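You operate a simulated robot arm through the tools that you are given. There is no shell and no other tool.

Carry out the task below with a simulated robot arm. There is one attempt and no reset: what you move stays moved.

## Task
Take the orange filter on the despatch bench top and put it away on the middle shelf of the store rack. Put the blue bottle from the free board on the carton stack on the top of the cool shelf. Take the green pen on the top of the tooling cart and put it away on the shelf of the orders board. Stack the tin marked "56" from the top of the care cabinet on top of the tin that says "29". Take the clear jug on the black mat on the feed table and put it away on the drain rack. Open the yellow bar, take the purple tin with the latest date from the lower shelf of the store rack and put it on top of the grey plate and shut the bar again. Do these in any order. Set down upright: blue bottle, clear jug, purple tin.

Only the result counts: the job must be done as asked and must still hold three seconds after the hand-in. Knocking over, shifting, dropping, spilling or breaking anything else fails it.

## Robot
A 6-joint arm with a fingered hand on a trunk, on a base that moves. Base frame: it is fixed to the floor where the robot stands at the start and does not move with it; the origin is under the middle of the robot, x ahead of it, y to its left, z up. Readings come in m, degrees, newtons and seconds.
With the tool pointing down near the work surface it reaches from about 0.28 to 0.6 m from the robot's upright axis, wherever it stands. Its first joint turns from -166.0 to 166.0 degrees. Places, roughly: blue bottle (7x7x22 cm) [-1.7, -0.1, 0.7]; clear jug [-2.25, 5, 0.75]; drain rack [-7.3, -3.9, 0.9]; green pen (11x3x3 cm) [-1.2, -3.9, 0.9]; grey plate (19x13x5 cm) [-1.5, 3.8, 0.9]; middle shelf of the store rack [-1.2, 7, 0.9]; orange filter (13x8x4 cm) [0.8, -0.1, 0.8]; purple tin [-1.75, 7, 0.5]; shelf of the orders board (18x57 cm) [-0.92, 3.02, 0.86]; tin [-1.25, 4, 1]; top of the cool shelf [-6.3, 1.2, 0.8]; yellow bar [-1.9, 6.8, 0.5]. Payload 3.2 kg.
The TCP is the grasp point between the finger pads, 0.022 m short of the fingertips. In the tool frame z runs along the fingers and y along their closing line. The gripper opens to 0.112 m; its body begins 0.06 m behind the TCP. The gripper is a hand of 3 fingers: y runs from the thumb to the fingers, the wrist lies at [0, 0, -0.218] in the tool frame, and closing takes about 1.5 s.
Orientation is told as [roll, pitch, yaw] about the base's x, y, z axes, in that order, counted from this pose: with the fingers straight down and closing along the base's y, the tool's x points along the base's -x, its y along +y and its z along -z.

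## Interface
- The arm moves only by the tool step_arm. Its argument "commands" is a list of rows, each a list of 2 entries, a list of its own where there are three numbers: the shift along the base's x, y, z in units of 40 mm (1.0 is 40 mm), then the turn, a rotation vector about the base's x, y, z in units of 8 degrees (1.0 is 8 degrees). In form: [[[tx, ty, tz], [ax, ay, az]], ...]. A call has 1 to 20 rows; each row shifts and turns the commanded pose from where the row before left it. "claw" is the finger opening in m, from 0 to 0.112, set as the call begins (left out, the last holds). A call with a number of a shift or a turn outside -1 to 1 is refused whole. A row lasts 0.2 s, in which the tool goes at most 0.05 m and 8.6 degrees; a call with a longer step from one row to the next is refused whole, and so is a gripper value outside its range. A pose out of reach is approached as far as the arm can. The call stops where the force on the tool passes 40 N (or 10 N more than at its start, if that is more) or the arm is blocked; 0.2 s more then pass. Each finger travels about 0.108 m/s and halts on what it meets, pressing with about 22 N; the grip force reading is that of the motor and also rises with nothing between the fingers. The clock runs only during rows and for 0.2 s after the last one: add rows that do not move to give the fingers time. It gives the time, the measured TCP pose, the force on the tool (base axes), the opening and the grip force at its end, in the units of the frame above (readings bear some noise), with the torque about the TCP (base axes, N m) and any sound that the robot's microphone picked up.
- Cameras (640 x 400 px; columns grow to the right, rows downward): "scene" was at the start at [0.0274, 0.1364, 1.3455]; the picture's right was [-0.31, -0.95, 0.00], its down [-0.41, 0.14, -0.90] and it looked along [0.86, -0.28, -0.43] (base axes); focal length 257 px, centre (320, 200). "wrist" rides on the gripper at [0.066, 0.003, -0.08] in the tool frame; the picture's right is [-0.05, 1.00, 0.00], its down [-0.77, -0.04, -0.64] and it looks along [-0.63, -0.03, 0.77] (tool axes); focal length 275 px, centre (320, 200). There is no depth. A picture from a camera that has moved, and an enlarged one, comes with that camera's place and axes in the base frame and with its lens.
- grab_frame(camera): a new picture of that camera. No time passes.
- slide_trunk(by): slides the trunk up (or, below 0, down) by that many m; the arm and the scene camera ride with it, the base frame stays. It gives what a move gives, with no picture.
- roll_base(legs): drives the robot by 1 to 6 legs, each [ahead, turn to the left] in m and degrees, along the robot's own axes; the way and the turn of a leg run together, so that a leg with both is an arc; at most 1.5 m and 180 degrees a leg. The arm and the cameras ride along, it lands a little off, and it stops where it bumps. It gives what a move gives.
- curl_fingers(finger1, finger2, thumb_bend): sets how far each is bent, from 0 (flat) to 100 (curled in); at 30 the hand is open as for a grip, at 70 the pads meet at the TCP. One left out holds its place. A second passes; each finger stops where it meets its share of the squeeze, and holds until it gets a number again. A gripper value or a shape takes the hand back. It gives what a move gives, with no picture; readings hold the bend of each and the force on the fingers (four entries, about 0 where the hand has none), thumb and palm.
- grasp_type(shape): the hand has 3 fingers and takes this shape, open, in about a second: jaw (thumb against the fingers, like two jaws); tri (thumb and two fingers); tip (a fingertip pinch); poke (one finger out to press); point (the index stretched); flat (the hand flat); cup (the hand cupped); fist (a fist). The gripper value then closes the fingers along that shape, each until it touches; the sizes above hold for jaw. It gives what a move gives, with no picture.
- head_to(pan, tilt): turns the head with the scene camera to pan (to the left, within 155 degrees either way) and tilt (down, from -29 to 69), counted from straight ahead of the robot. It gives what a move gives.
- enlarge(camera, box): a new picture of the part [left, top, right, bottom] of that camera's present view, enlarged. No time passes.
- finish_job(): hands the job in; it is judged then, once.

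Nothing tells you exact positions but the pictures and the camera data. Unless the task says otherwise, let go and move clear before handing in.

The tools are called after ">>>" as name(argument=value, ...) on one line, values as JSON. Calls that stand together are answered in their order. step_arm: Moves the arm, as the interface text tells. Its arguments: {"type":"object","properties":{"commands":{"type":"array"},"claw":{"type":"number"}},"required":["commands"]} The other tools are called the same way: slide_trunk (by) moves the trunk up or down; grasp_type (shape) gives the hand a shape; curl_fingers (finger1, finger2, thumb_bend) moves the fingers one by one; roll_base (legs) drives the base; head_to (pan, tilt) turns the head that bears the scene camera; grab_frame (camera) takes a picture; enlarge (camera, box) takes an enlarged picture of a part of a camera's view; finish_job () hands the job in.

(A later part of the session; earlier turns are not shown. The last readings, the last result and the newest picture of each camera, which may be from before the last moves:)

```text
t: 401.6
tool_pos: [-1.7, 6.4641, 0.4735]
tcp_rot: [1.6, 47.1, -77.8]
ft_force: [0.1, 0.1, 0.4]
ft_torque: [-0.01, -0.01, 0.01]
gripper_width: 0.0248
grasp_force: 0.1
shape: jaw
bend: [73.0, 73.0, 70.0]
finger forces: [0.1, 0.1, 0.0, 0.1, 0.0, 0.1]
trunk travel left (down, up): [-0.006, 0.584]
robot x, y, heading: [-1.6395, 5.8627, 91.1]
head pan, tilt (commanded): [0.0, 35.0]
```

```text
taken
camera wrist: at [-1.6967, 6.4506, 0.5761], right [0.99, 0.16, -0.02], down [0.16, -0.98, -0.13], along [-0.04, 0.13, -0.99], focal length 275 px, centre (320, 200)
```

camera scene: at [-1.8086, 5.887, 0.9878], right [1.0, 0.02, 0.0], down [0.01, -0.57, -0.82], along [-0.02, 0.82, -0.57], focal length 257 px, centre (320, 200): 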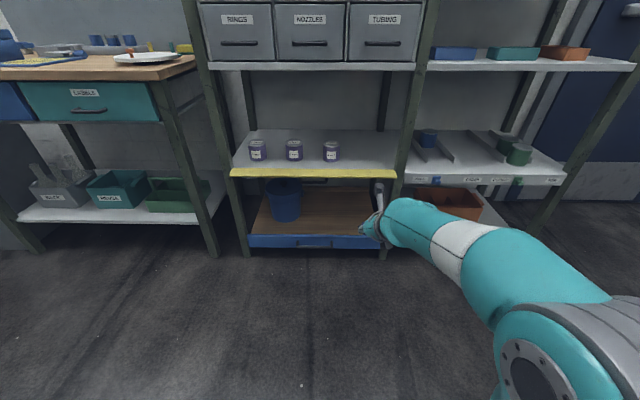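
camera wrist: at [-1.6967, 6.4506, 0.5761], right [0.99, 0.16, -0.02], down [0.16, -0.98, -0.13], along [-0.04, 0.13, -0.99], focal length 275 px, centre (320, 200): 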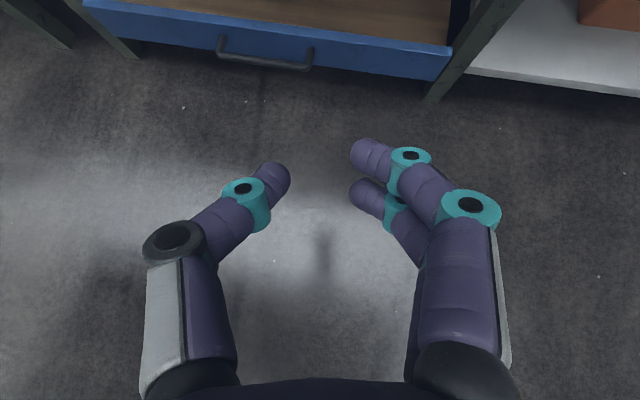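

>>> step_arm(commands=[[[0, 0.2, -0.5], [0, 0, 0]], [[0, 0, 0], [0, 0, 0]]])

>>> roll_base(legs=[[0.2, 0]])

>>> grab_frame(camera="wrist")

>>> grab_frame(camera="scene")

```text
t: 402.2
tool_pos: [-1.7027, 6.4744, 0.4579]
tcp_rot: [1.6, 46.8, -77.7]
ft_force: [0.6, 1.0, -0.1]
ft_torque: [-0.03, 0.0, 0.01]
gripper_width: 0.0248
grasp_force: 0.0
shape: jaw
bend: [73.0, 73.0, 70.0]
finger forces: [0.1, 0.1, 0.0, 0.0, 0.1, 0.0]
out of reach, approached as far as the arm can: row 1
trunk travel left (down, up): [-0.006, 0.584]
robot x, y, heading: [-1.64, 5.8644, 91.5]
head pan, tilt (commanded): [0.0, 35.0]
```

```text
t: 403.8
tool_pos: [-1.7056, 6.6748, 0.4571]
tcp_rot: [1.6, 46.6, -77.6]
ft_force: [-0.1, 0.3, 0.3]
ft_torque: [-0.02, 0.01, 0.0]
gripper_width: 0.0247
grasp_force: 0.1
shape: jaw
bend: [73.0, 73.0, 70.0]
finger forces: [0.1, 0.0, 0.0, 0.0, 0.0, 0.0]
trunk travel left (down, up): [-0.006, 0.584]
robot x, y, heading: [-1.6445, 6.0604, 91.1]
head pan, tilt (commanded): [0.0, 35.0]
```

```text
taken
camera wrist: at [-1.7028, 6.6621, 0.561], right [0.99, 0.16, -0.02], down [0.16, -0.98, -0.13], along [-0.04, 0.12, -0.99], focal length 275 px, centre (320, 200)
```

wrist: 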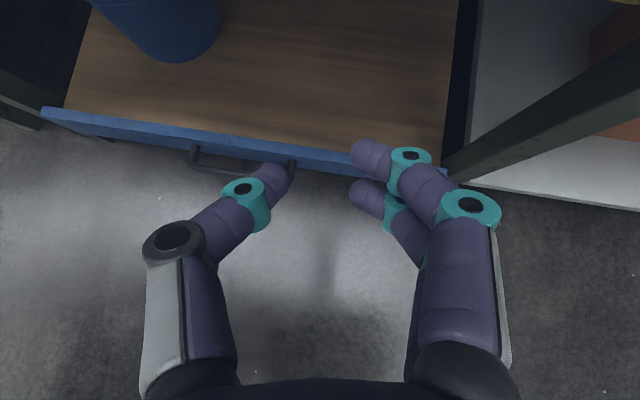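

```text
taken
camera scene: at [-1.8125, 6.0868, 0.9878], right [1.0, 0.02, 0.0], down [0.01, -0.57, -0.82], along [-0.02, 0.82, -0.57], focal length 257 px, centre (320, 200)
```

scene: 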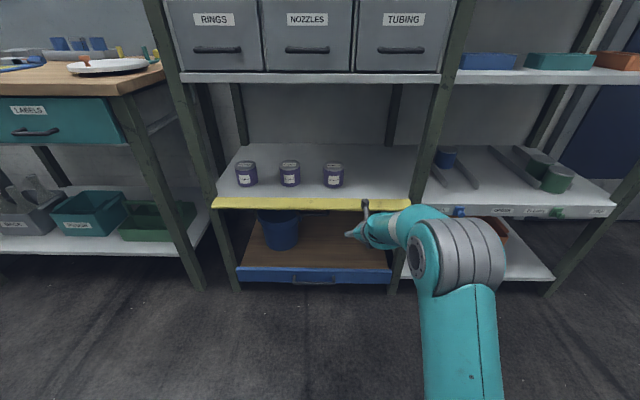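

The hand is just below and in front of the flap edge. I'll creep forward under it, then raise with the trunk.

>>> roll_base(legs=[[0.05, 0]])

>>> enlarge(camera="scene", box=[200, 140, 440, 290])

>>> grab_frame(camera="wrist")

```text
t: 404.7
tool_pos: [-1.7073, 6.7252, 0.4585]
tcp_rot: [1.6, 46.8, -77.6]
ft_force: [0.3, -0.1, -0.2]
ft_torque: [-0.02, 0.01, -0.02]
gripper_width: 0.0248
grasp_force: 0.1
shape: jaw
bend: [73.0, 73.0, 70.0]
finger forces: [0.0, 0.0, 0.1, 0.1, 0.1, 0.1]
trunk travel left (down, up): [-0.006, 0.584]
robot x, y, heading: [-1.6467, 6.111, 91.3]
head pan, tilt (commanded): [0.0, 35.0]
```

```text
2.67 times, centred on (320, 215) of scene
camera zoom: at [-1.8136, 6.1366, 0.9878], right [1.0, 0.02, 0.0], down [0.01, -0.57, -0.82], along [-0.02, 0.82, -0.57], focal length 686 px, centre (320, 160)
```

zoom: 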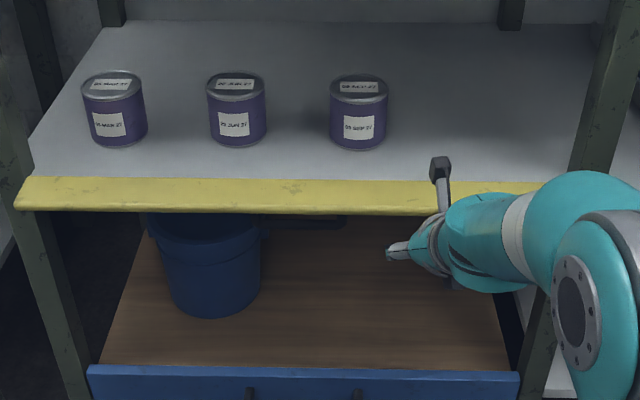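

```text
taken
camera wrist: at [-1.704, 6.712, 0.561], right [0.99, 0.16, -0.02], down [0.16, -0.98, -0.13], along [-0.04, 0.12, -0.99], focal length 275 px, centre (320, 200)
```

wrist: 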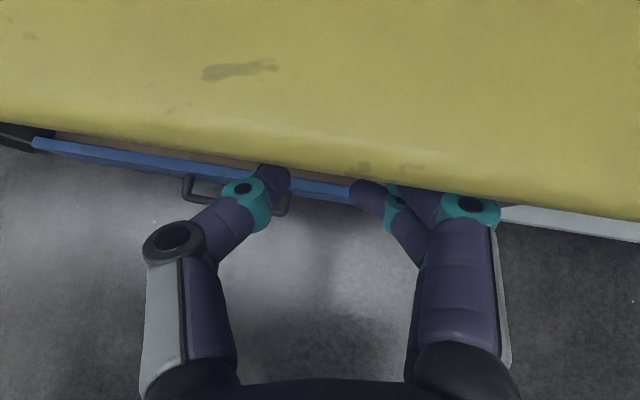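

The fingertips are under the flap edge. I nudge in 1.5 cm more and raise slowly.

>>> roll_base(legs=[[0.015, 0]])

>>> slide_trunk(by=0.03)

>>> enlarge(camera="scene", box=[200, 140, 440, 290])

>>> grab_frame(camera="wrist")

```text
t: 405.5
tool_pos: [-1.7073, 6.7396, 0.4562]
tcp_rot: [1.5, 46.7, -77.6]
ft_force: [0.6, -3.7, -2.9]
ft_torque: [0.2, 0.08, -0.14]
gripper_width: 0.0248
grasp_force: 0.0
shape: jaw
bend: [73.0, 73.0, 70.0]
finger forces: [4.4, 0.1, 0.0, 0.1, 0.0, 0.1]
trunk travel left (down, up): [-0.006, 0.584]
robot x, y, heading: [-1.6507, 6.126, 91.3]
head pan, tilt (commanded): [0.0, 35.0]
```

```text
t: 406.2
tool_pos: [-1.7078, 6.7399, 0.4883]
tcp_rot: [1.6, 46.7, -77.6]
ft_force: [0.3, -0.7, -0.9]
ft_torque: [0.01, 0.01, 0.0]
gripper_width: 0.0247
grasp_force: 0.0
shape: jaw
bend: [73.0, 73.0, 70.0]
finger forces: [0.5, 0.1, 0.1, 0.1, 0.0, 0.0]
trunk travel left (down, up): [-0.036, 0.554]
robot x, y, heading: [-1.6473, 6.1283, 91.3]
head pan, tilt (commanded): [0.0, 35.0]
```

```text
2.67 times, centred on (320, 215) of scene
camera zoom: at [-1.8139, 6.1516, 1.0179], right [1.0, 0.02, 0.0], down [0.01, -0.57, -0.82], along [-0.02, 0.82, -0.57], focal length 686 px, centre (320, 160)
```

zoom: 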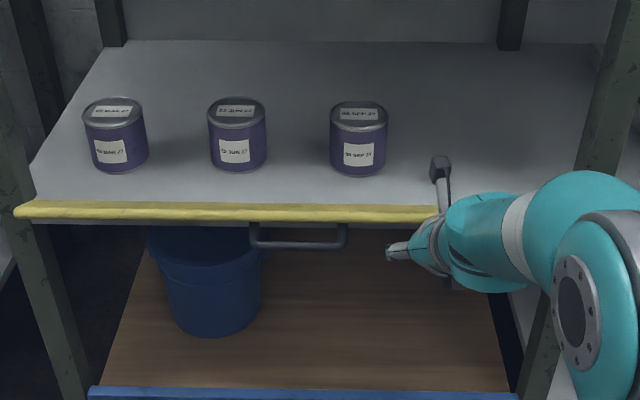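

```text
taken
camera wrist: at [-1.7044, 6.727, 0.5911], right [0.99, 0.16, -0.02], down [0.16, -0.98, -0.13], along [-0.04, 0.12, -0.99], focal length 275 px, centre (320, 200)
```

wrist: 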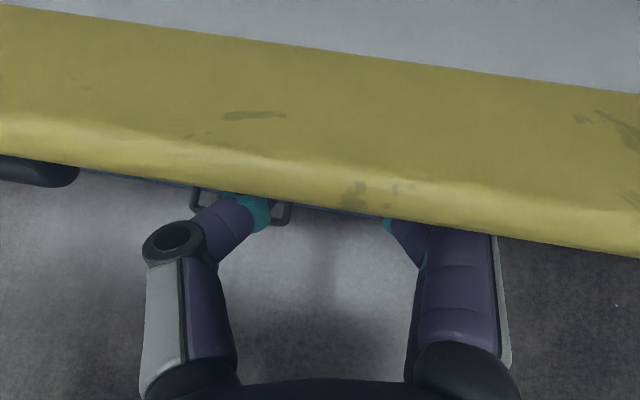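

It's lifting. Continuing up.

>>> slide_trunk(by=0.03)

>>> enlarge(camera="scene", box=[200, 140, 440, 290])

>>> grab_frame(camera="wrist")

```text
t: 407.0
tool_pos: [-1.7059, 6.7397, 0.5171]
tcp_rot: [1.6, 46.7, -77.6]
ft_force: [0.3, -0.8, -0.2]
ft_torque: [-0.03, 0.03, -0.01]
gripper_width: 0.0249
grasp_force: 0.1
shape: jaw
bend: [73.0, 73.0, 70.0]
finger forces: [1.4, 0.0, 0.0, 0.1, 0.0, 0.0]
trunk travel left (down, up): [-0.066, 0.524]
robot x, y, heading: [-1.6478, 6.1283, 91.2]
head pan, tilt (commanded): [0.0, 35.0]
```

```text
2.67 times, centred on (320, 215) of scene
camera zoom: at [-1.8139, 6.1516, 1.0479], right [1.0, 0.02, 0.0], down [0.01, -0.57, -0.82], along [-0.02, 0.82, -0.57], focal length 686 px, centre (320, 160)
```

zoom: 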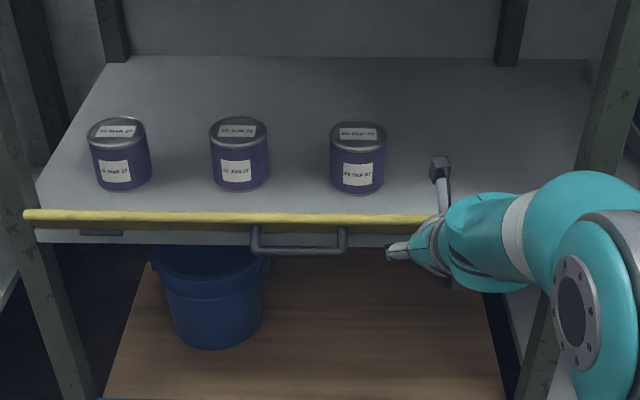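

```text
taken
camera wrist: at [-1.7044, 6.727, 0.6211], right [0.99, 0.16, -0.02], down [0.16, -0.98, -0.13], along [-0.04, 0.12, -0.99], focal length 275 px, centre (320, 200)
```

wrist: 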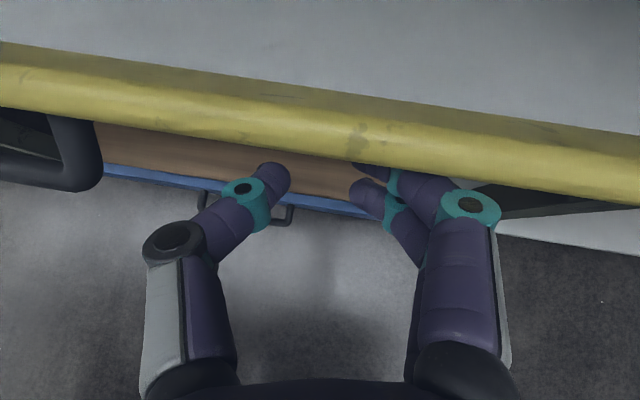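

>>> slide_trunk(by=0.02)

>>> roll_base(legs=[[0.015, 0]])

>>> enlarge(camera="scene", box=[200, 140, 440, 290])

>>> grab_frame(camera="wrist")

```text
t: 407.6
tool_pos: [-1.7086, 6.7393, 0.5371]
tcp_rot: [1.6, 46.8, -77.6]
ft_force: [-0.5, -0.2, -0.4]
ft_torque: [0.01, -0.02, 0.0]
gripper_width: 0.0249
grasp_force: 0.0
shape: jaw
bend: [73.0, 73.0, 70.0]
finger forces: [0.1, 0.0, 0.1, 0.1, 0.0, 0.0]
trunk travel left (down, up): [-0.086, 0.504]
robot x, y, heading: [-1.651, 6.1282, 91.3]
head pan, tilt (commanded): [0.0, 35.0]
```

```text
t: 408.4
tool_pos: [-1.7084, 6.7527, 0.5366]
tcp_rot: [1.4, 46.6, -77.7]
ft_force: [10.5, -34.8, -6.8]
ft_torque: [-0.27, 0.03, -0.51]
gripper_width: 0.0257
grasp_force: 0.1
shape: jaw
bend: [79.0, 73.0, 70.0]
finger forces: [34.5, 0.0, 0.1, 0.1, 0.0, 0.1]
trunk travel left (down, up): [-0.086, 0.504]
robot x, y, heading: [-1.6525, 6.145, 91.2]
head pan, tilt (commanded): [0.0, 35.0]
```

```text
2.67 times, centred on (320, 215) of scene
camera zoom: at [-1.8135, 6.165, 1.0678], right [1.0, 0.02, 0.0], down [0.01, -0.57, -0.82], along [-0.02, 0.82, -0.57], focal length 686 px, centre (320, 160)
```

zoom: 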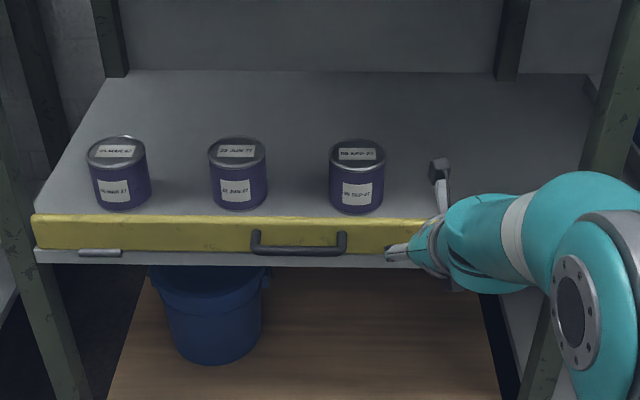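

```text
taken
camera wrist: at [-1.7043, 6.7403, 0.6402], right [0.99, 0.16, -0.02], down [0.16, -0.98, -0.12], along [-0.04, 0.12, -0.99], focal length 275 px, centre (320, 200)
```

wrist: 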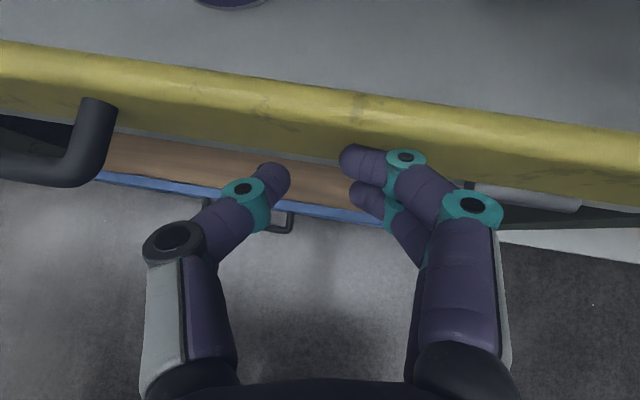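

The flap appears vertical and pressed against its stop. I back off and check that it stays shut.

>>> roll_base(legs=[[-0.12, 0]])

>>> step_arm(commands=[[[0, 0, 0], [0, 0, 0]], [[0, 0, 0], [0, 0, 0]], [[0, 0, 0], [0, 0, 0]], [[0, 0, 0], [0, 0, 0]], [[0, 0, 0], [0, 0, 0]]], claw=0.06)

>>> enlarge(camera="scene", box=[200, 120, 440, 270])

>>> grab_frame(camera="wrist")

```text
t: 409.6
tool_pos: [-1.7057, 6.6332, 0.5357]
tcp_rot: [1.5, 46.5, -77.8]
ft_force: [1.1, -0.2, -0.8]
ft_torque: [0.01, 0.01, 0.0]
gripper_width: 0.0245
grasp_force: 0.0
shape: jaw
bend: [73.0, 73.0, 70.0]
finger forces: [0.0, 0.0, 0.0, 0.1, 0.1, 0.0]
trunk travel left (down, up): [-0.086, 0.504]
robot x, y, heading: [-1.6447, 6.0234, 91.1]
head pan, tilt (commanded): [0.0, 35.0]
```

```text
t: 410.9
tool_pos: [-1.7058, 6.6326, 0.5351]
tcp_rot: [1.5, 46.6, -77.6]
ft_force: [0.7, -1.2, 0.5]
ft_torque: [-0.01, 0.01, 0.03]
gripper_width: 0.0591
grasp_force: 0.1
shape: jaw
bend: [72.0, 72.0, 70.0]
finger forces: [0.1, 0.0, 0.1, 0.0, 0.1, 0.1]
trunk travel left (down, up): [-0.086, 0.504]
robot x, y, heading: [-1.6477, 6.0212, 91.2]
head pan, tilt (commanded): [0.0, 35.0]
```

```text
2.67 times, centred on (320, 195) of scene
camera zoom: at [-1.8117, 6.0456, 1.0678], right [1.0, 0.02, 0.0], down [0.01, -0.57, -0.82], along [-0.02, 0.82, -0.57], focal length 686 px, centre (320, 213)
```

zoom: 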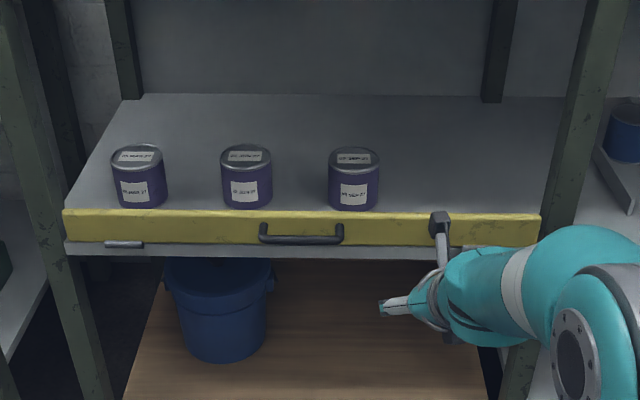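

```text
taken
camera wrist: at [-1.7023, 6.6203, 0.6395], right [0.99, 0.16, -0.02], down [0.16, -0.98, -0.12], along [-0.04, 0.12, -0.99], focal length 275 px, centre (320, 200)
```

wrist: 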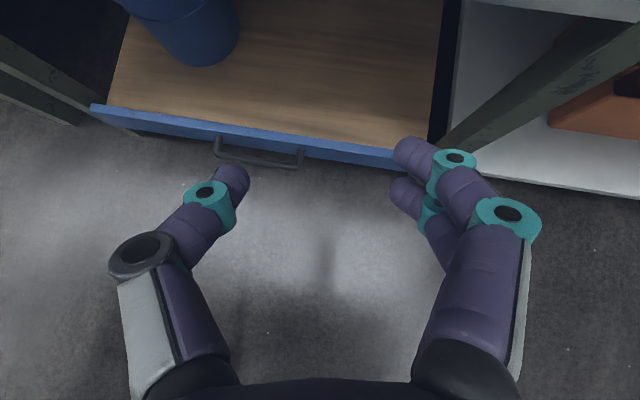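

The bar is up. I'll zoom in on it to compare precisely with its original closed look.

>>> enlarge(camera="scene", box=[270, 165, 350, 215])

>>> enlarge(camera="scene", box=[215, 175, 275, 212])

```text
8.00 times, centred on (310, 190) of scene
camera zoom: at [-1.8117, 6.0456, 1.0678], right [1.0, 0.02, 0.0], down [0.01, -0.57, -0.82], along [-0.02, 0.82, -0.57], focal length 2059 px, centre (400, 280)
```

zoom: 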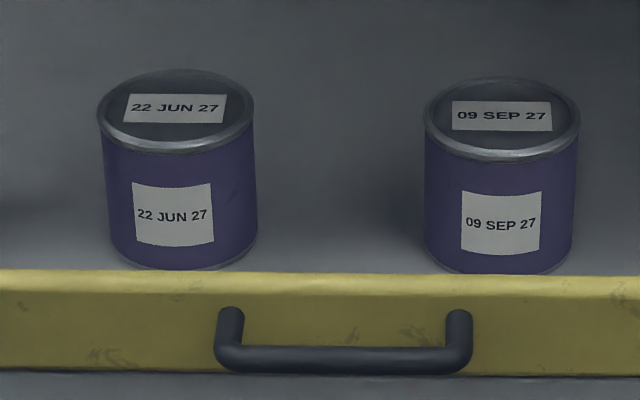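

```text
10.67 times, centred on (245, 194) of scene
camera zoom: at [-1.8117, 6.0456, 1.0678], right [1.0, 0.02, 0.0], down [0.01, -0.57, -0.82], along [-0.02, 0.82, -0.57], focal length 2746 px, centre (1120, 269)
```

zoom: 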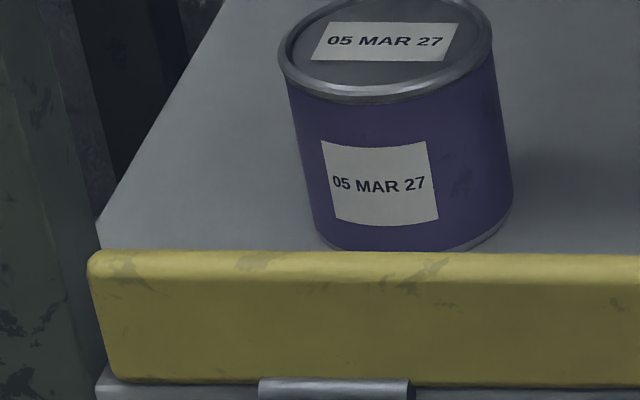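

The bar is shut to within measurement noise. Next is the clear jug. I raise the trunk, open the hand, and go to the north side of the feed table.

>>> slide_trunk(by=0.4)

>>> step_arm(commands=[[[0, -0.3, 0.3], [0, 0, 0]], [[0, -0.3, 0.3], [0, 0, 0]], [[0, -0.3, 0.3], [0, 0, 0]], [[0, 0, 0], [0, 0, 0]]], claw=0.112)

>>> roll_base(legs=[[-0.1, 0], [0, 90], [0.75, 0]])

>>> head_to(pan=85, tilt=30)

>>> grab_frame(camera="scene")

```text
t: 414.7
tool_pos: [-1.7058, 6.6334, 0.9358]
tcp_rot: [1.5, 46.5, -77.7]
ft_force: [0.3, 0.4, -0.3]
ft_torque: [0.0, 0.0, 0.0]
gripper_width: 0.0594
grasp_force: 0.1
shape: jaw
bend: [72.0, 72.0, 70.0]
finger forces: [0.0, 0.0, 0.0, 0.1, 0.0, 0.0]
trunk travel left (down, up): [-0.486, 0.104]
robot x, y, heading: [-1.6428, 6.0205, 91.2]
head pan, tilt (commanded): [0.0, 35.0]
```

```text
t: 415.7
tool_pos: [-1.7055, 6.5964, 0.9726]
tcp_rot: [1.5, 46.5, -77.6]
ft_force: [-1.0, -0.2, -0.8]
ft_torque: [0.04, -0.02, -0.01]
gripper_width: 0.1118
grasp_force: 0.0
shape: jaw
bend: [30.0, 30.0, 30.0]
finger forces: [0.0, 0.1, 0.1, 0.0, 0.1, 0.0]
trunk travel left (down, up): [-0.486, 0.104]
robot x, y, heading: [-1.6434, 6.0243, 91.1]
head pan, tilt (commanded): [0.0, 35.0]
```

```text
t: 424.3
tool_pos: [-2.9668, 5.8489, 0.9708]
tcp_rot: [1.5, 46.5, 12.2]
ft_force: [0.0, -0.8, 0.0]
ft_torque: [-0.05, 0.04, -0.01]
gripper_width: 0.1119
grasp_force: 0.1
shape: jaw
bend: [30.0, 30.0, 30.0]
finger forces: [0.1, 0.0, 0.0, 0.0, 0.1, 0.1]
trunk travel left (down, up): [-0.486, 0.104]
robot x, y, heading: [-2.391, 5.9047, -178.9]
head pan, tilt (commanded): [0.0, 35.0]
```

```text
t: 425.9
tool_pos: [-2.9671, 5.8506, 0.9723]
tcp_rot: [1.4, 46.6, 12.1]
ft_force: [-0.7, -1.6, -0.5]
ft_torque: [0.02, 0.0, 0.0]
gripper_width: 0.112
grasp_force: 0.1
shape: jaw
bend: [30.0, 30.0, 30.0]
finger forces: [0.0, 0.1, 0.0, 0.1, 0.0, 0.0]
trunk travel left (down, up): [-0.486, 0.104]
robot x, y, heading: [-2.3918, 5.9069, -178.9]
head pan, tilt (commanded): [85.0, 30.0]
```

```text
taken
camera scene: at [-2.3346, 5.6525, 1.4756], right [-1.0, 0.07, 0.0], down [0.03, 0.5, -0.87], along [-0.06, -0.86, -0.5], focal length 257 px, centre (320, 200)
```

scene: 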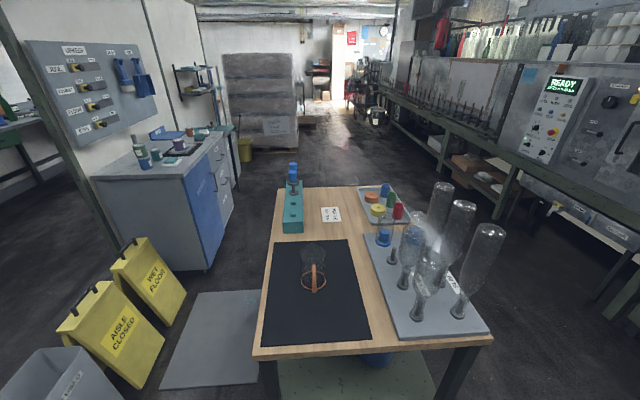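

>>> enlarge(camera="scene", box=[240, 220, 400, 320])

>>> head_to(pan=85, tilt=50)

>>> grab_frame(camera="scene")

```text
4.00 times, centred on (320, 270) of scene
camera zoom: at [-2.3346, 5.6525, 1.4756], right [-1.0, 0.07, 0.0], down [0.03, 0.5, -0.87], along [-0.06, -0.86, -0.5], focal length 1030 px, centre (320, -80)
```

zoom: 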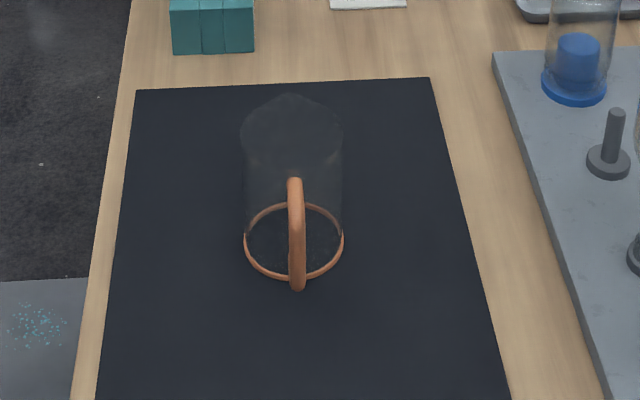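

```text
t: 426.7
tool_pos: [-2.9667, 5.8491, 0.9731]
tcp_rot: [1.5, 46.6, 12.3]
ft_force: [0.4, 0.3, 0.3]
ft_torque: [0.02, 0.02, -0.02]
gripper_width: 0.1119
grasp_force: 0.0
shape: jaw
bend: [30.0, 30.0, 30.0]
finger forces: [0.1, 0.0, 0.1, 0.0, 0.1, 0.1]
trunk travel left (down, up): [-0.486, 0.104]
robot x, y, heading: [-2.3923, 5.9072, -178.9]
head pan, tilt (commanded): [85.0, 50.0]
```

```text
taken
camera scene: at [-2.3336, 5.6658, 1.4461], right [-1.0, 0.07, 0.0], down [0.05, 0.76, -0.64], along [-0.04, -0.64, -0.77], focal length 257 px, centre (320, 200)
```

scene: 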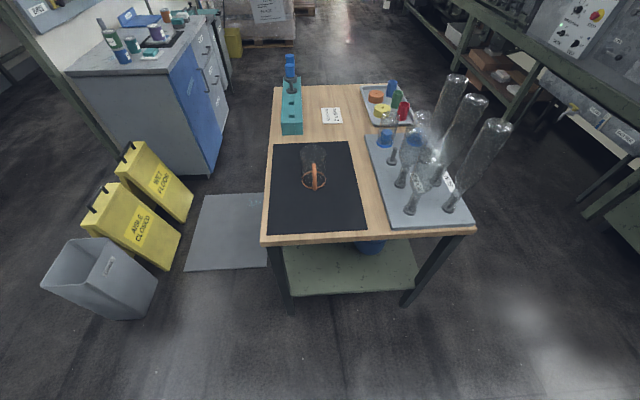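

The jug is at about (-2.354, 5.011) on a surface at z=0.78, about 9 cm across and 11.5 cm tall, with its handle toward me (+y). I'll take it from straight above, closing along x. I turn to face it first.

>>> slide_trunk(by=0.1)

>>> roll_base(legs=[[0, 89]])

>>> step_arm(commands=[[[0, 0.4, 0], [0.9, 0, 0]], [[0, 0.4, 0], [0.9, 0, 0]], [[0, 0.3, 0], [0.9, 0, 0]], [[0, 0, 0], [0.9, 0, 0]], [[0, 0, 0], [0.9, 0, 0]], [[0, 0, 0], [0.9, 0, 0]], [[0, 0, 0], [0, 0, 0]]])

>>> head_to(pan=0, tilt=40)

>>> grab_frame(camera="scene")

>>> grab_frame(camera="wrist")

```text
t: 428.1
tool_pos: [-2.968, 5.8482, 1.0726]
tcp_rot: [1.4, 46.5, 12.2]
ft_force: [-0.6, -0.1, 0.7]
ft_torque: [0.03, -0.02, -0.04]
gripper_width: 0.1117
grasp_force: 0.0
shape: jaw
bend: [30.0, 30.0, 30.0]
finger forces: [0.0, 0.0, 0.0, 0.0, 0.1, 0.0]
trunk travel left (down, up): [-0.586, 0.004]
robot x, y, heading: [-2.3902, 5.9079, -179.0]
head pan, tilt (commanded): [85.0, 50.0]
```

```text
t: 432.3
tool_pos: [-2.3359, 5.3333, 1.0723]
tcp_rot: [1.5, 46.4, 102.0]
ft_force: [-0.4, -1.8, -0.1]
ft_torque: [0.02, -0.02, -0.01]
gripper_width: 0.1116
grasp_force: 0.1
shape: jaw
bend: [30.0, 30.0, 30.0]
finger forces: [0.0, 0.0, 0.0, 0.1, 0.1, 0.0]
trunk travel left (down, up): [-0.586, 0.004]
robot x, y, heading: [-2.3911, 5.9088, -89.4]
head pan, tilt (commanded): [85.0, 50.0]
```

```text
t: 433.9
tool_pos: [-2.3332, 5.3729, 1.0723]
tcp_rot: [-6.6, 3.8, 98.1]
ft_force: [0.2, 0.4, 0.1]
ft_torque: [-0.01, -0.01, -0.02]
gripper_width: 0.1119
grasp_force: 0.0
shape: jaw
bend: [30.0, 30.0, 30.0]
finger forces: [0.0, 0.0, 0.1, 0.1, 0.0, 0.1]
out of reach, approached as far as the arm can: row 1
trunk travel left (down, up): [-0.586, 0.004]
robot x, y, heading: [-2.3926, 5.9122, -89.5]
head pan, tilt (commanded): [85.0, 50.0]
```

```text
t: 435.4
tool_pos: [-2.3339, 5.3728, 1.0722]
tcp_rot: [-6.7, 3.9, 98.2]
ft_force: [0.3, -0.2, -0.7]
ft_torque: [0.02, 0.02, 0.02]
gripper_width: 0.1119
grasp_force: 0.0
shape: jaw
bend: [30.0, 30.0, 30.0]
finger forces: [0.0, 0.1, 0.0, 0.0, 0.0, 0.0]
trunk travel left (down, up): [-0.586, 0.004]
robot x, y, heading: [-2.3892, 5.9082, -89.1]
head pan, tilt (commanded): [0.0, 40.0]
```

```text
taken
camera scene: at [-2.2253, 5.8844, 1.5602], right [-1.0, -0.01, 0.0], down [-0.01, 0.64, -0.77], along [0.01, -0.77, -0.64], focal length 257 px, centre (320, 200)
```

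scene: 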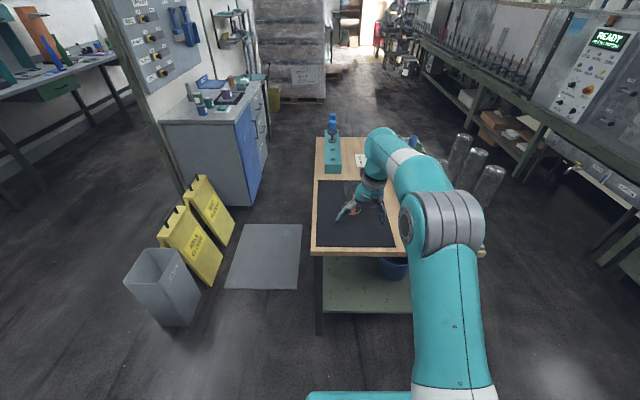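

```text
taken
camera wrist: at [-2.3374, 5.3099, 1.1562], right [-0.99, -0.1, -0.12], down [-0.15, 0.8, 0.58], along [0.03, 0.59, -0.8], focal length 275 px, centre (320, 200)
```

wrist: 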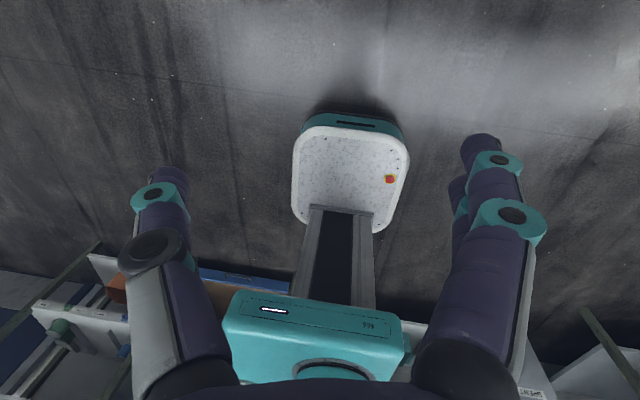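

The hand is about 7° off level. I'll level it, then drive in over the jug.

>>> step_arm(commands=[[[0, 0, 0], [0.41, 0.86, 0]], [[0, 0, 0], [0, 0, -0.5]], [[0, 0, 0], [0, 0, -0.5]], [[0, 0, 0], [0, 0, 0]]])

>>> roll_base(legs=[[0.3, 0]])

>>> grab_frame(camera="scene")

>>> grab_frame(camera="wrist")

```text
t: 436.4
tool_pos: [-2.3332, 5.3727, 1.0734]
tcp_rot: [-0.1, -0.4, 90.3]
ft_force: [-0.3, 0.2, 0.3]
ft_torque: [0.0, 0.0, -0.01]
gripper_width: 0.1117
grasp_force: 0.2
shape: jaw
bend: [30.0, 30.0, 30.0]
finger forces: [0.0, 0.0, 0.0, 0.0, 0.0, 0.1]
trunk travel left (down, up): [-0.586, 0.004]
robot x, y, heading: [-2.3923, 5.9082, -89.3]
head pan, tilt (commanded): [0.0, 40.0]
```

```text
t: 438.5
tool_pos: [-2.3284, 5.0702, 1.072]
tcp_rot: [-0.1, -0.4, 90.4]
ft_force: [0.1, -0.3, -0.3]
ft_torque: [-0.03, 0.0, 0.01]
gripper_width: 0.1119
grasp_force: 0.2
shape: jaw
bend: [30.0, 30.0, 30.0]
finger forces: [0.1, 0.0, 0.0, 0.0, 0.0, 0.1]
trunk travel left (down, up): [-0.586, 0.004]
robot x, y, heading: [-2.3921, 5.6046, -89.5]
head pan, tilt (commanded): [0.0, 40.0]
```

```text
taken
camera scene: at [-2.2214, 5.5826, 1.5602], right [-1.0, -0.01, 0.0], down [-0.01, 0.64, -0.77], along [0.01, -0.77, -0.64], focal length 257 px, centre (320, 200)
```

scene: 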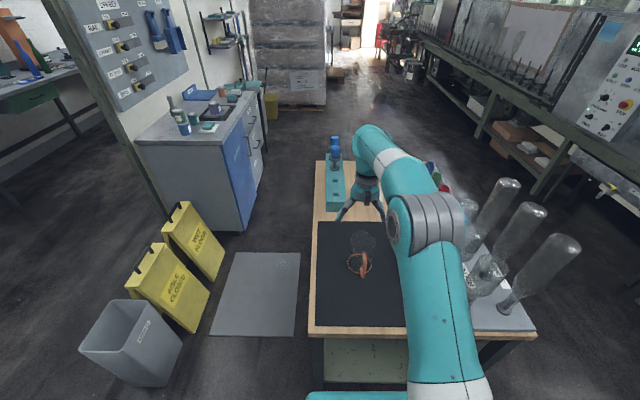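

```text
taken
camera wrist: at [-2.3321, 5.003, 1.152], right [-1.0, 0.04, 0.0], down [0.03, 0.77, 0.64], along [0.03, 0.64, -0.77], focal length 275 px, centre (320, 200)
```

wrist: 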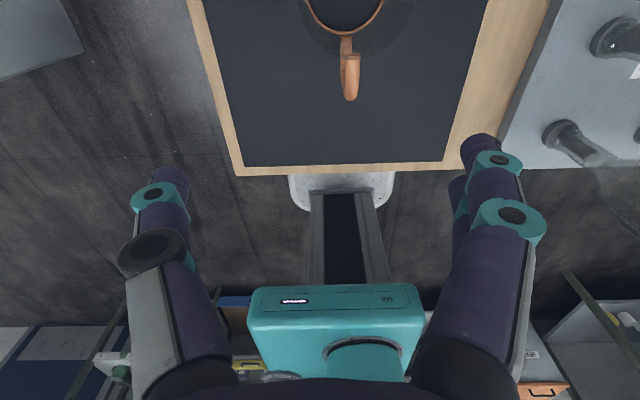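

>>> roll_base(legs=[[0.05, 0]])

>>> step_arm(commands=[[[-0.35, -0.1, 0], [0, 0, 0]], [[-0.35, -0.1, 0], [0, 0, 0]], [[0, 0, 0], [0, 0, 0]]])

>>> grab_frame(camera="wrist")

>>> enlarge(camera="scene", box=[280, 150, 440, 330])

```text
t: 439.4
tool_pos: [-2.3278, 5.0189, 1.0714]
tcp_rot: [-0.2, -0.4, 90.4]
ft_force: [0.5, 0.5, 0.0]
ft_torque: [0.04, 0.01, 0.01]
gripper_width: 0.1119
grasp_force: 0.1
shape: jaw
bend: [30.0, 30.0, 30.0]
finger forces: [0.1, 0.0, 0.1, 0.0, 0.0, 0.1]
trunk travel left (down, up): [-0.586, 0.004]
robot x, y, heading: [-2.3845, 5.5542, -89.3]
head pan, tilt (commanded): [0.0, 40.0]
```

```text
t: 440.2
tool_pos: [-2.3556, 5.0113, 1.0716]
tcp_rot: [-0.1, -0.5, 90.4]
ft_force: [-0.3, 0.1, -0.4]
ft_torque: [0.01, 0.03, 0.01]
gripper_width: 0.1117
grasp_force: 0.1
shape: jaw
bend: [30.0, 30.0, 30.0]
finger forces: [0.0, 0.0, 0.0, 0.1, 0.0, 0.1]
trunk travel left (down, up): [-0.586, 0.004]
robot x, y, heading: [-2.386, 5.5565, -89.5]
head pan, tilt (commanded): [0.0, 40.0]
```

```text
taken
camera wrist: at [-2.3591, 4.9455, 1.1521], right [-1.0, 0.04, 0.0], down [0.03, 0.77, 0.64], along [0.03, 0.64, -0.77], focal length 275 px, centre (320, 200)
```

wrist: 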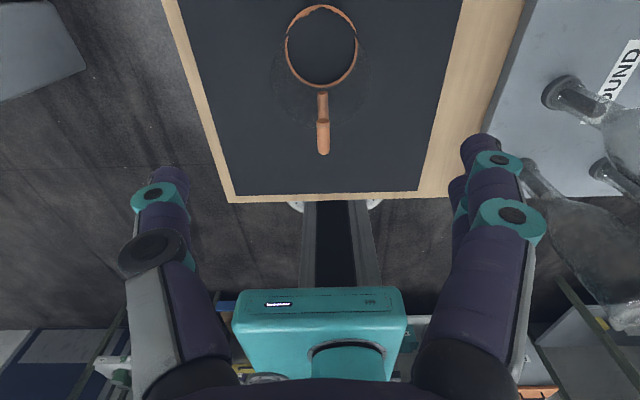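

```text
2.22 times, centred on (360, 240) of scene
camera zoom: at [-2.2207, 5.5336, 1.5602], right [-1.0, -0.01, 0.0], down [-0.01, 0.64, -0.77], along [0.01, -0.77, -0.64], focal length 572 px, centre (231, 111)
```

zoom: 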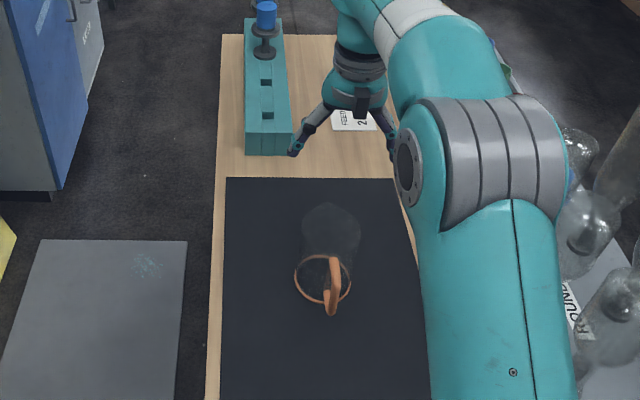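

Centred over the jug at (-2.356, 5.013). Descending with the arm in two stages.

>>> step_arm(commands=[[[0, 0, -0.7], [0, 0, 0]], [[0, 0, -0.7], [0, 0, 0]], [[0, 0, -0.7], [0, 0, 0]], [[0, 0, -0.7], [0, 0, 0]], [[0, 0, 0], [0, 0, 0]]])

>>> grab_frame(camera="wrist")

>>> enlarge(camera="scene", box=[280, 150, 440, 330])

```text
t: 441.4
tool_pos: [-2.3563, 5.0113, 0.9599]
tcp_rot: [-0.1, -0.4, 90.5]
ft_force: [0.2, 0.4, 0.0]
ft_torque: [0.01, 0.02, -0.01]
gripper_width: 0.112
grasp_force: 0.1
shape: jaw
bend: [30.0, 30.0, 30.0]
finger forces: [0.0, 0.1, 0.1, 0.1, 0.0, 0.0]
trunk travel left (down, up): [-0.586, 0.004]
robot x, y, heading: [-2.3851, 5.5622, -88.9]
head pan, tilt (commanded): [0.0, 40.0]
```

```text
taken
camera wrist: at [-2.3593, 4.9449, 1.0396], right [-1.0, 0.04, 0.0], down [0.03, 0.77, 0.64], along [0.03, 0.64, -0.77], focal length 275 px, centre (320, 200)
```

wrist: 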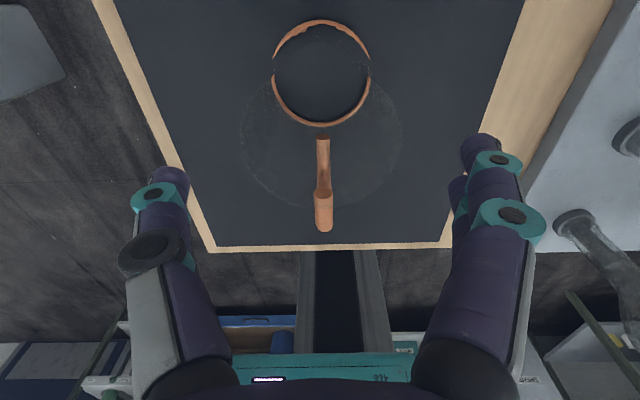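

```text
2.22 times, centred on (360, 240) of scene
camera zoom: at [-2.2208, 5.5337, 1.5602], right [-1.0, -0.01, 0.0], down [-0.01, 0.64, -0.77], along [0.01, -0.77, -0.64], focal length 572 px, centre (231, 111)
```

zoom: 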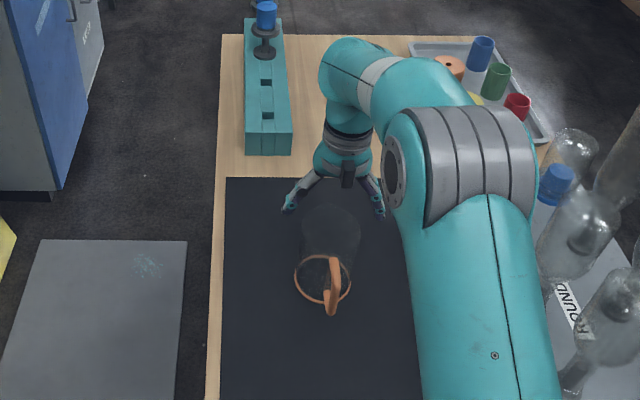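

>>> step_arm(commands=[[[0, 0.05, -0.6], [0, 0, 0]], [[0, 0, -0.6], [0, 0, 0]], [[0, 0, -0.6], [0, 0, 0]], [[0, 0, -0.5], [0, 0, 0]], [[0, 0, 0], [0, 0, 0]]])

>>> grab_frame(camera="wrist")

>>> enlarge(camera="scene", box=[280, 170, 440, 300])

```text
t: 442.6
tool_pos: [-2.3539, 5.012, 0.8756]
tcp_rot: [-0.6, 0.6, 90.6]
ft_force: [1.6, 6.5, 26.4]
ft_torque: [-0.24, -0.1, 0.05]
gripper_width: 0.111
grasp_force: 0.0
shape: jaw
bend: [30.0, 30.0, 30.0]
finger forces: [5.6, 7.1, 0.0, 0.0, 15.8, 0.0]
trunk travel left (down, up): [-0.586, 0.004]
robot x, y, heading: [-2.3861, 5.555, -89.1]
head pan, tilt (commanded): [0.0, 40.0]
stopped in row 5: the force on the tool passed its limit at 44 N (the readings are from after the stop); the commanded pose is now the measured one
```

```text
taken
camera wrist: at [-2.3581, 4.9463, 0.9567], right [-1.0, 0.04, -0.01], down [0.02, 0.78, 0.63], along [0.03, 0.63, -0.78], focal length 275 px, centre (320, 200)
```

wrist: 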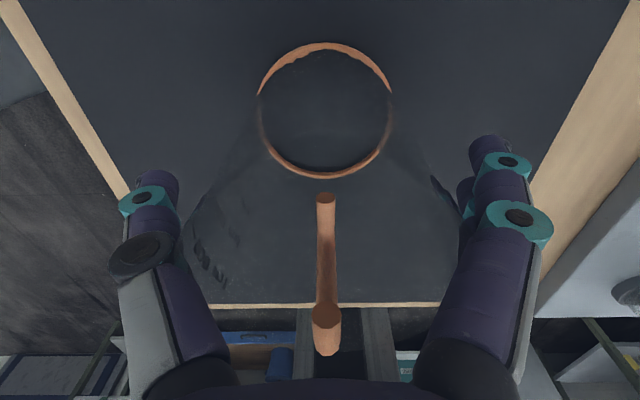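

```text
3.08 times, centred on (360, 235) of scene
camera zoom: at [-2.2208, 5.5382, 1.5606], right [-1.0, -0.01, 0.0], down [-0.01, 0.64, -0.77], along [0.01, -0.77, -0.64], focal length 792 px, centre (197, 92)
```

zoom: 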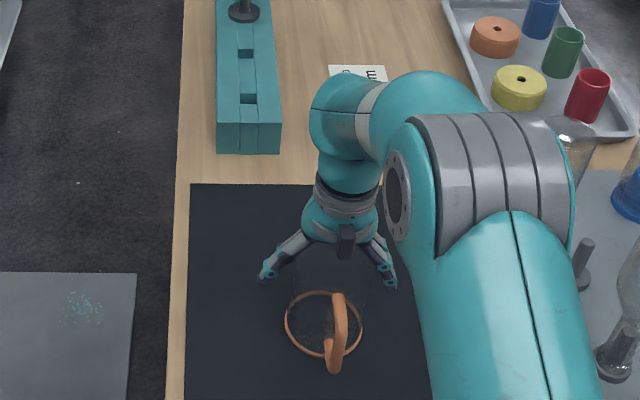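

I touched the jug's rim with the finger bases at TCP z≈0.876, so that's as deep as the jaw fits. I'll rise a little and close there.

>>> step_arm(commands=[[[0, 0, 0.2], [0, 0, 0]], [[0, 0, 0], [0, 0, 0]]])

>>> grab_frame(camera="wrist")

```text
t: 443.2
tool_pos: [-2.3551, 5.0105, 0.8786]
tcp_rot: [-0.6, 0.0, 90.5]
ft_force: [0.8, 0.2, -1.3]
ft_torque: [0.02, -0.01, 0.0]
gripper_width: 0.1117
grasp_force: 0.0
shape: jaw
bend: [30.0, 30.0, 30.0]
finger forces: [1.9, 2.2, 0.0, 0.1, 3.9, 0.0]
trunk travel left (down, up): [-0.586, 0.004]
robot x, y, heading: [-2.3899, 5.5577, -88.9]
head pan, tilt (commanded): [0.0, 40.0]
```

```text
taken
camera wrist: at [-2.3589, 4.9444, 0.9597], right [-1.0, 0.04, -0.01], down [0.02, 0.77, 0.64], along [0.03, 0.64, -0.77], focal length 275 px, centre (320, 200)
```

wrist: 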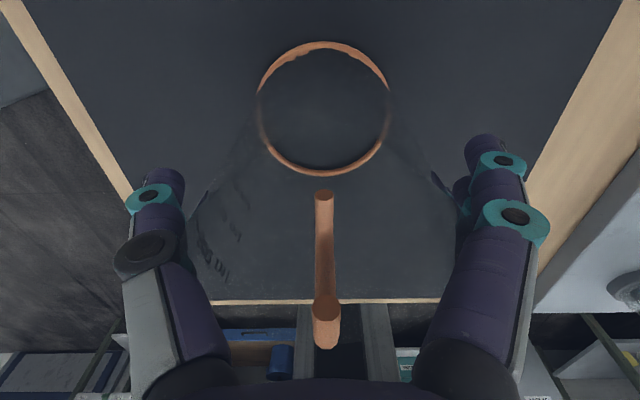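

>>> step_arm(commands=[[[0, 0, 0], [0, 0, 0]], [[0, 0, 0], [0, 0, 0]], [[0, 0, 0], [0, 0, 0]], [[0, 0, 0], [0, 0, 0]], [[0, 0, 0], [0, 0, 0]], [[0, 0, 0], [0, 0, 0]]], claw=0.0)

>>> grab_frame(camera="wrist")

```text
t: 444.6
tool_pos: [-2.3551, 5.0103, 0.8801]
tcp_rot: [-0.6, 0.1, 90.4]
ft_force: [0.0, -0.2, -0.3]
ft_torque: [0.0, -0.02, -0.01]
gripper_width: 0.0768
grasp_force: 22.1
shape: jaw
bend: [68.0, 67.0, 65.0]
finger forces: [10.9, 11.9, 0.1, 0.1, 20.8, 0.0]
trunk travel left (down, up): [-0.586, 0.004]
robot x, y, heading: [-2.388, 5.5542, -89.4]
head pan, tilt (commanded): [0.0, 40.0]
```

```text
taken
camera wrist: at [-2.3588, 4.9442, 0.9605], right [-1.0, 0.04, -0.01], down [0.02, 0.77, 0.64], along [0.03, 0.63, -0.77], focal length 275 px, centre (320, 200)
```

wrist: 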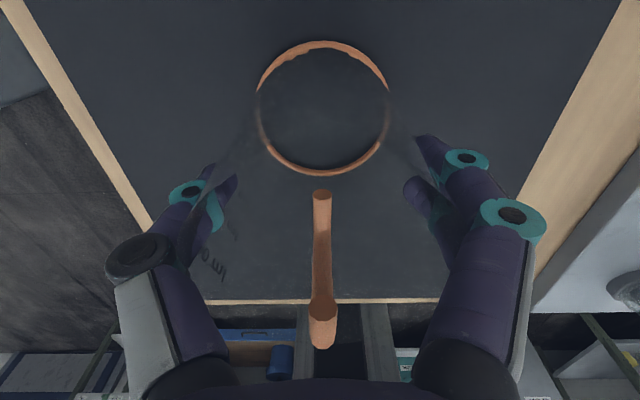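

The jug is gripped at a width of 0.077 m. I lift it straight up.

>>> step_arm(commands=[[[0, 0, 0.4], [0, 0, 0]], [[0, 0, 0.6], [0, 0, 0]], [[0, 0, 0.7], [0, 0, 0]], [[0, 0, 0.7], [0, 0, 0]], [[0, 0, 0.7], [0, 0, 0]], [[0, 0, 0.7], [0, 0, 0]], [[0, 0, 0], [0, 0, 0]]])

>>> grab_frame(camera="wrist")

>>> grab_frame(camera="scene")

```text
t: 446.2
tool_pos: [-2.355, 5.0112, 1.0326]
tcp_rot: [-0.7, 0.0, 90.5]
ft_force: [0.0, 0.3, -0.8]
ft_torque: [-0.04, 0.01, 0.0]
gripper_width: 0.0765
grasp_force: 22.3
shape: jaw
bend: [68.0, 67.0, 65.0]
finger forces: [10.9, 11.9, 0.0, 0.0, 20.7, 0.1]
trunk travel left (down, up): [-0.586, 0.004]
robot x, y, heading: [-2.3901, 5.5553, -89.1]
head pan, tilt (commanded): [0.0, 40.0]
```

```text
taken
camera wrist: at [-2.3586, 4.9448, 1.1125], right [-1.0, 0.04, -0.01], down [0.02, 0.77, 0.64], along [0.03, 0.63, -0.77], focal length 275 px, centre (320, 200)
```

wrist: 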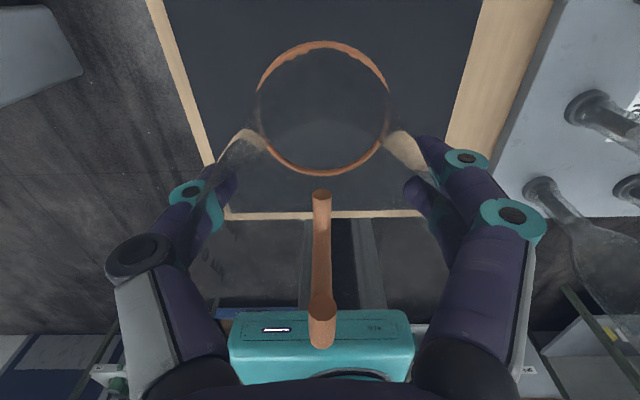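

```text
taken
camera scene: at [-2.2207, 5.5336, 1.5602], right [-1.0, -0.01, 0.0], down [-0.01, 0.64, -0.77], along [0.01, -0.77, -0.64], focal length 257 px, centre (320, 200)
```

scene: 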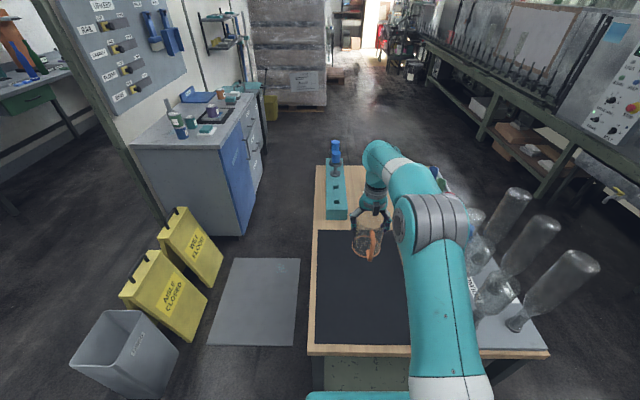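

The jug is up. I retract it toward the robot, back away, and take the corridor west of the table south toward the drain rack.

>>> roll_base(legs=[[-0.32, 0]])

>>> step_arm(commands=[[[0, 0.6, 0], [0, 0, 0]], [[0, 0.6, 0], [0, 0, 0]], [[0, 0.6, 0], [0, 0, 0]], [[0, 0.6, 0], [0, 0, 0]], [[0, 0, 0], [0, 0, 0]]])

>>> roll_base(legs=[[0, -90], [1.0, 0], [0, 90]])

>>> head_to(pan=0, tilt=15)

>>> grab_frame(camera="scene")

```text
t: 448.3
tool_pos: [-2.3592, 5.3296, 1.032]
tcp_rot: [-0.6, 0.0, 90.6]
ft_force: [0.1, 0.6, -1.5]
ft_torque: [-0.02, 0.01, 0.02]
gripper_width: 0.0766
grasp_force: 22.0
shape: jaw
bend: [68.0, 67.0, 65.0]
finger forces: [11.0, 12.0, 0.0, 0.1, 20.8, 0.1]
trunk travel left (down, up): [-0.586, 0.004]
robot x, y, heading: [-2.3935, 5.8743, -89.2]
head pan, tilt (commanded): [0.0, 40.0]
```

```text
t: 449.5
tool_pos: [-2.359, 5.4256, 1.0319]
tcp_rot: [-0.5, 0.1, 90.7]
ft_force: [-0.1, 0.9, -0.9]
ft_torque: [-0.02, 0.01, -0.02]
gripper_width: 0.0766
grasp_force: 22.0
shape: jaw
bend: [68.0, 67.0, 65.0]
finger forces: [10.9, 11.9, 0.0, 0.1, 20.7, 0.0]
trunk travel left (down, up): [-0.586, 0.004]
robot x, y, heading: [-2.3911, 5.8762, -89.2]
head pan, tilt (commanded): [0.0, 40.0]
```

```text
t: 462.4
tool_pos: [-3.369, 5.4236, 1.0314]
tcp_rot: [-0.6, 0.0, 89.6]
ft_force: [0.0, 0.3, -0.3]
ft_torque: [-0.03, -0.02, 0.0]
gripper_width: 0.0759
grasp_force: 21.6
shape: jaw
bend: [68.0, 68.0, 65.0]
finger forces: [10.8, 11.5, 0.1, 0.0, 20.5, 0.1]
trunk travel left (down, up): [-0.586, 0.004]
robot x, y, heading: [-3.3987, 5.8744, -90.0]
head pan, tilt (commanded): [0.0, 40.0]
```

```text
t: 463.2
tool_pos: [-3.3699, 5.4241, 1.032]
tcp_rot: [-0.6, 0.1, 89.6]
ft_force: [-0.4, -0.9, -1.0]
ft_torque: [-0.02, 0.0, 0.02]
gripper_width: 0.0762
grasp_force: 21.4
shape: jaw
bend: [68.0, 68.0, 65.0]
finger forces: [10.9, 11.5, 0.1, 0.0, 20.6, 0.0]
trunk travel left (down, up): [-0.586, 0.004]
robot x, y, heading: [-3.3945, 5.8738, -90.4]
head pan, tilt (commanded): [0.0, 15.0]
```

```text
taken
camera scene: at [-3.2292, 5.8388, 1.5997], right [-1.0, 0.0, 0.0], down [0.0, 0.26, -0.97], along [0.0, -0.97, -0.26], focal length 257 px, centre (320, 200)
```

scene: 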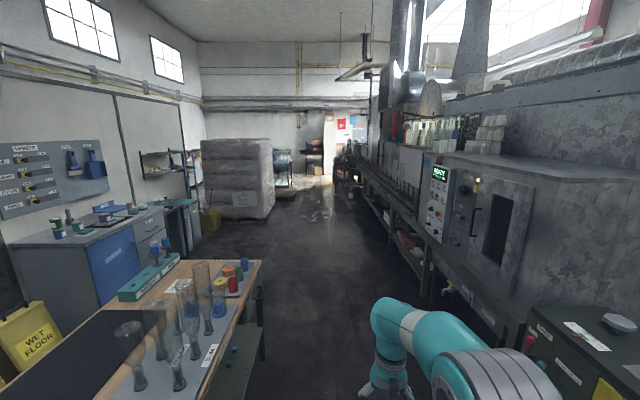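

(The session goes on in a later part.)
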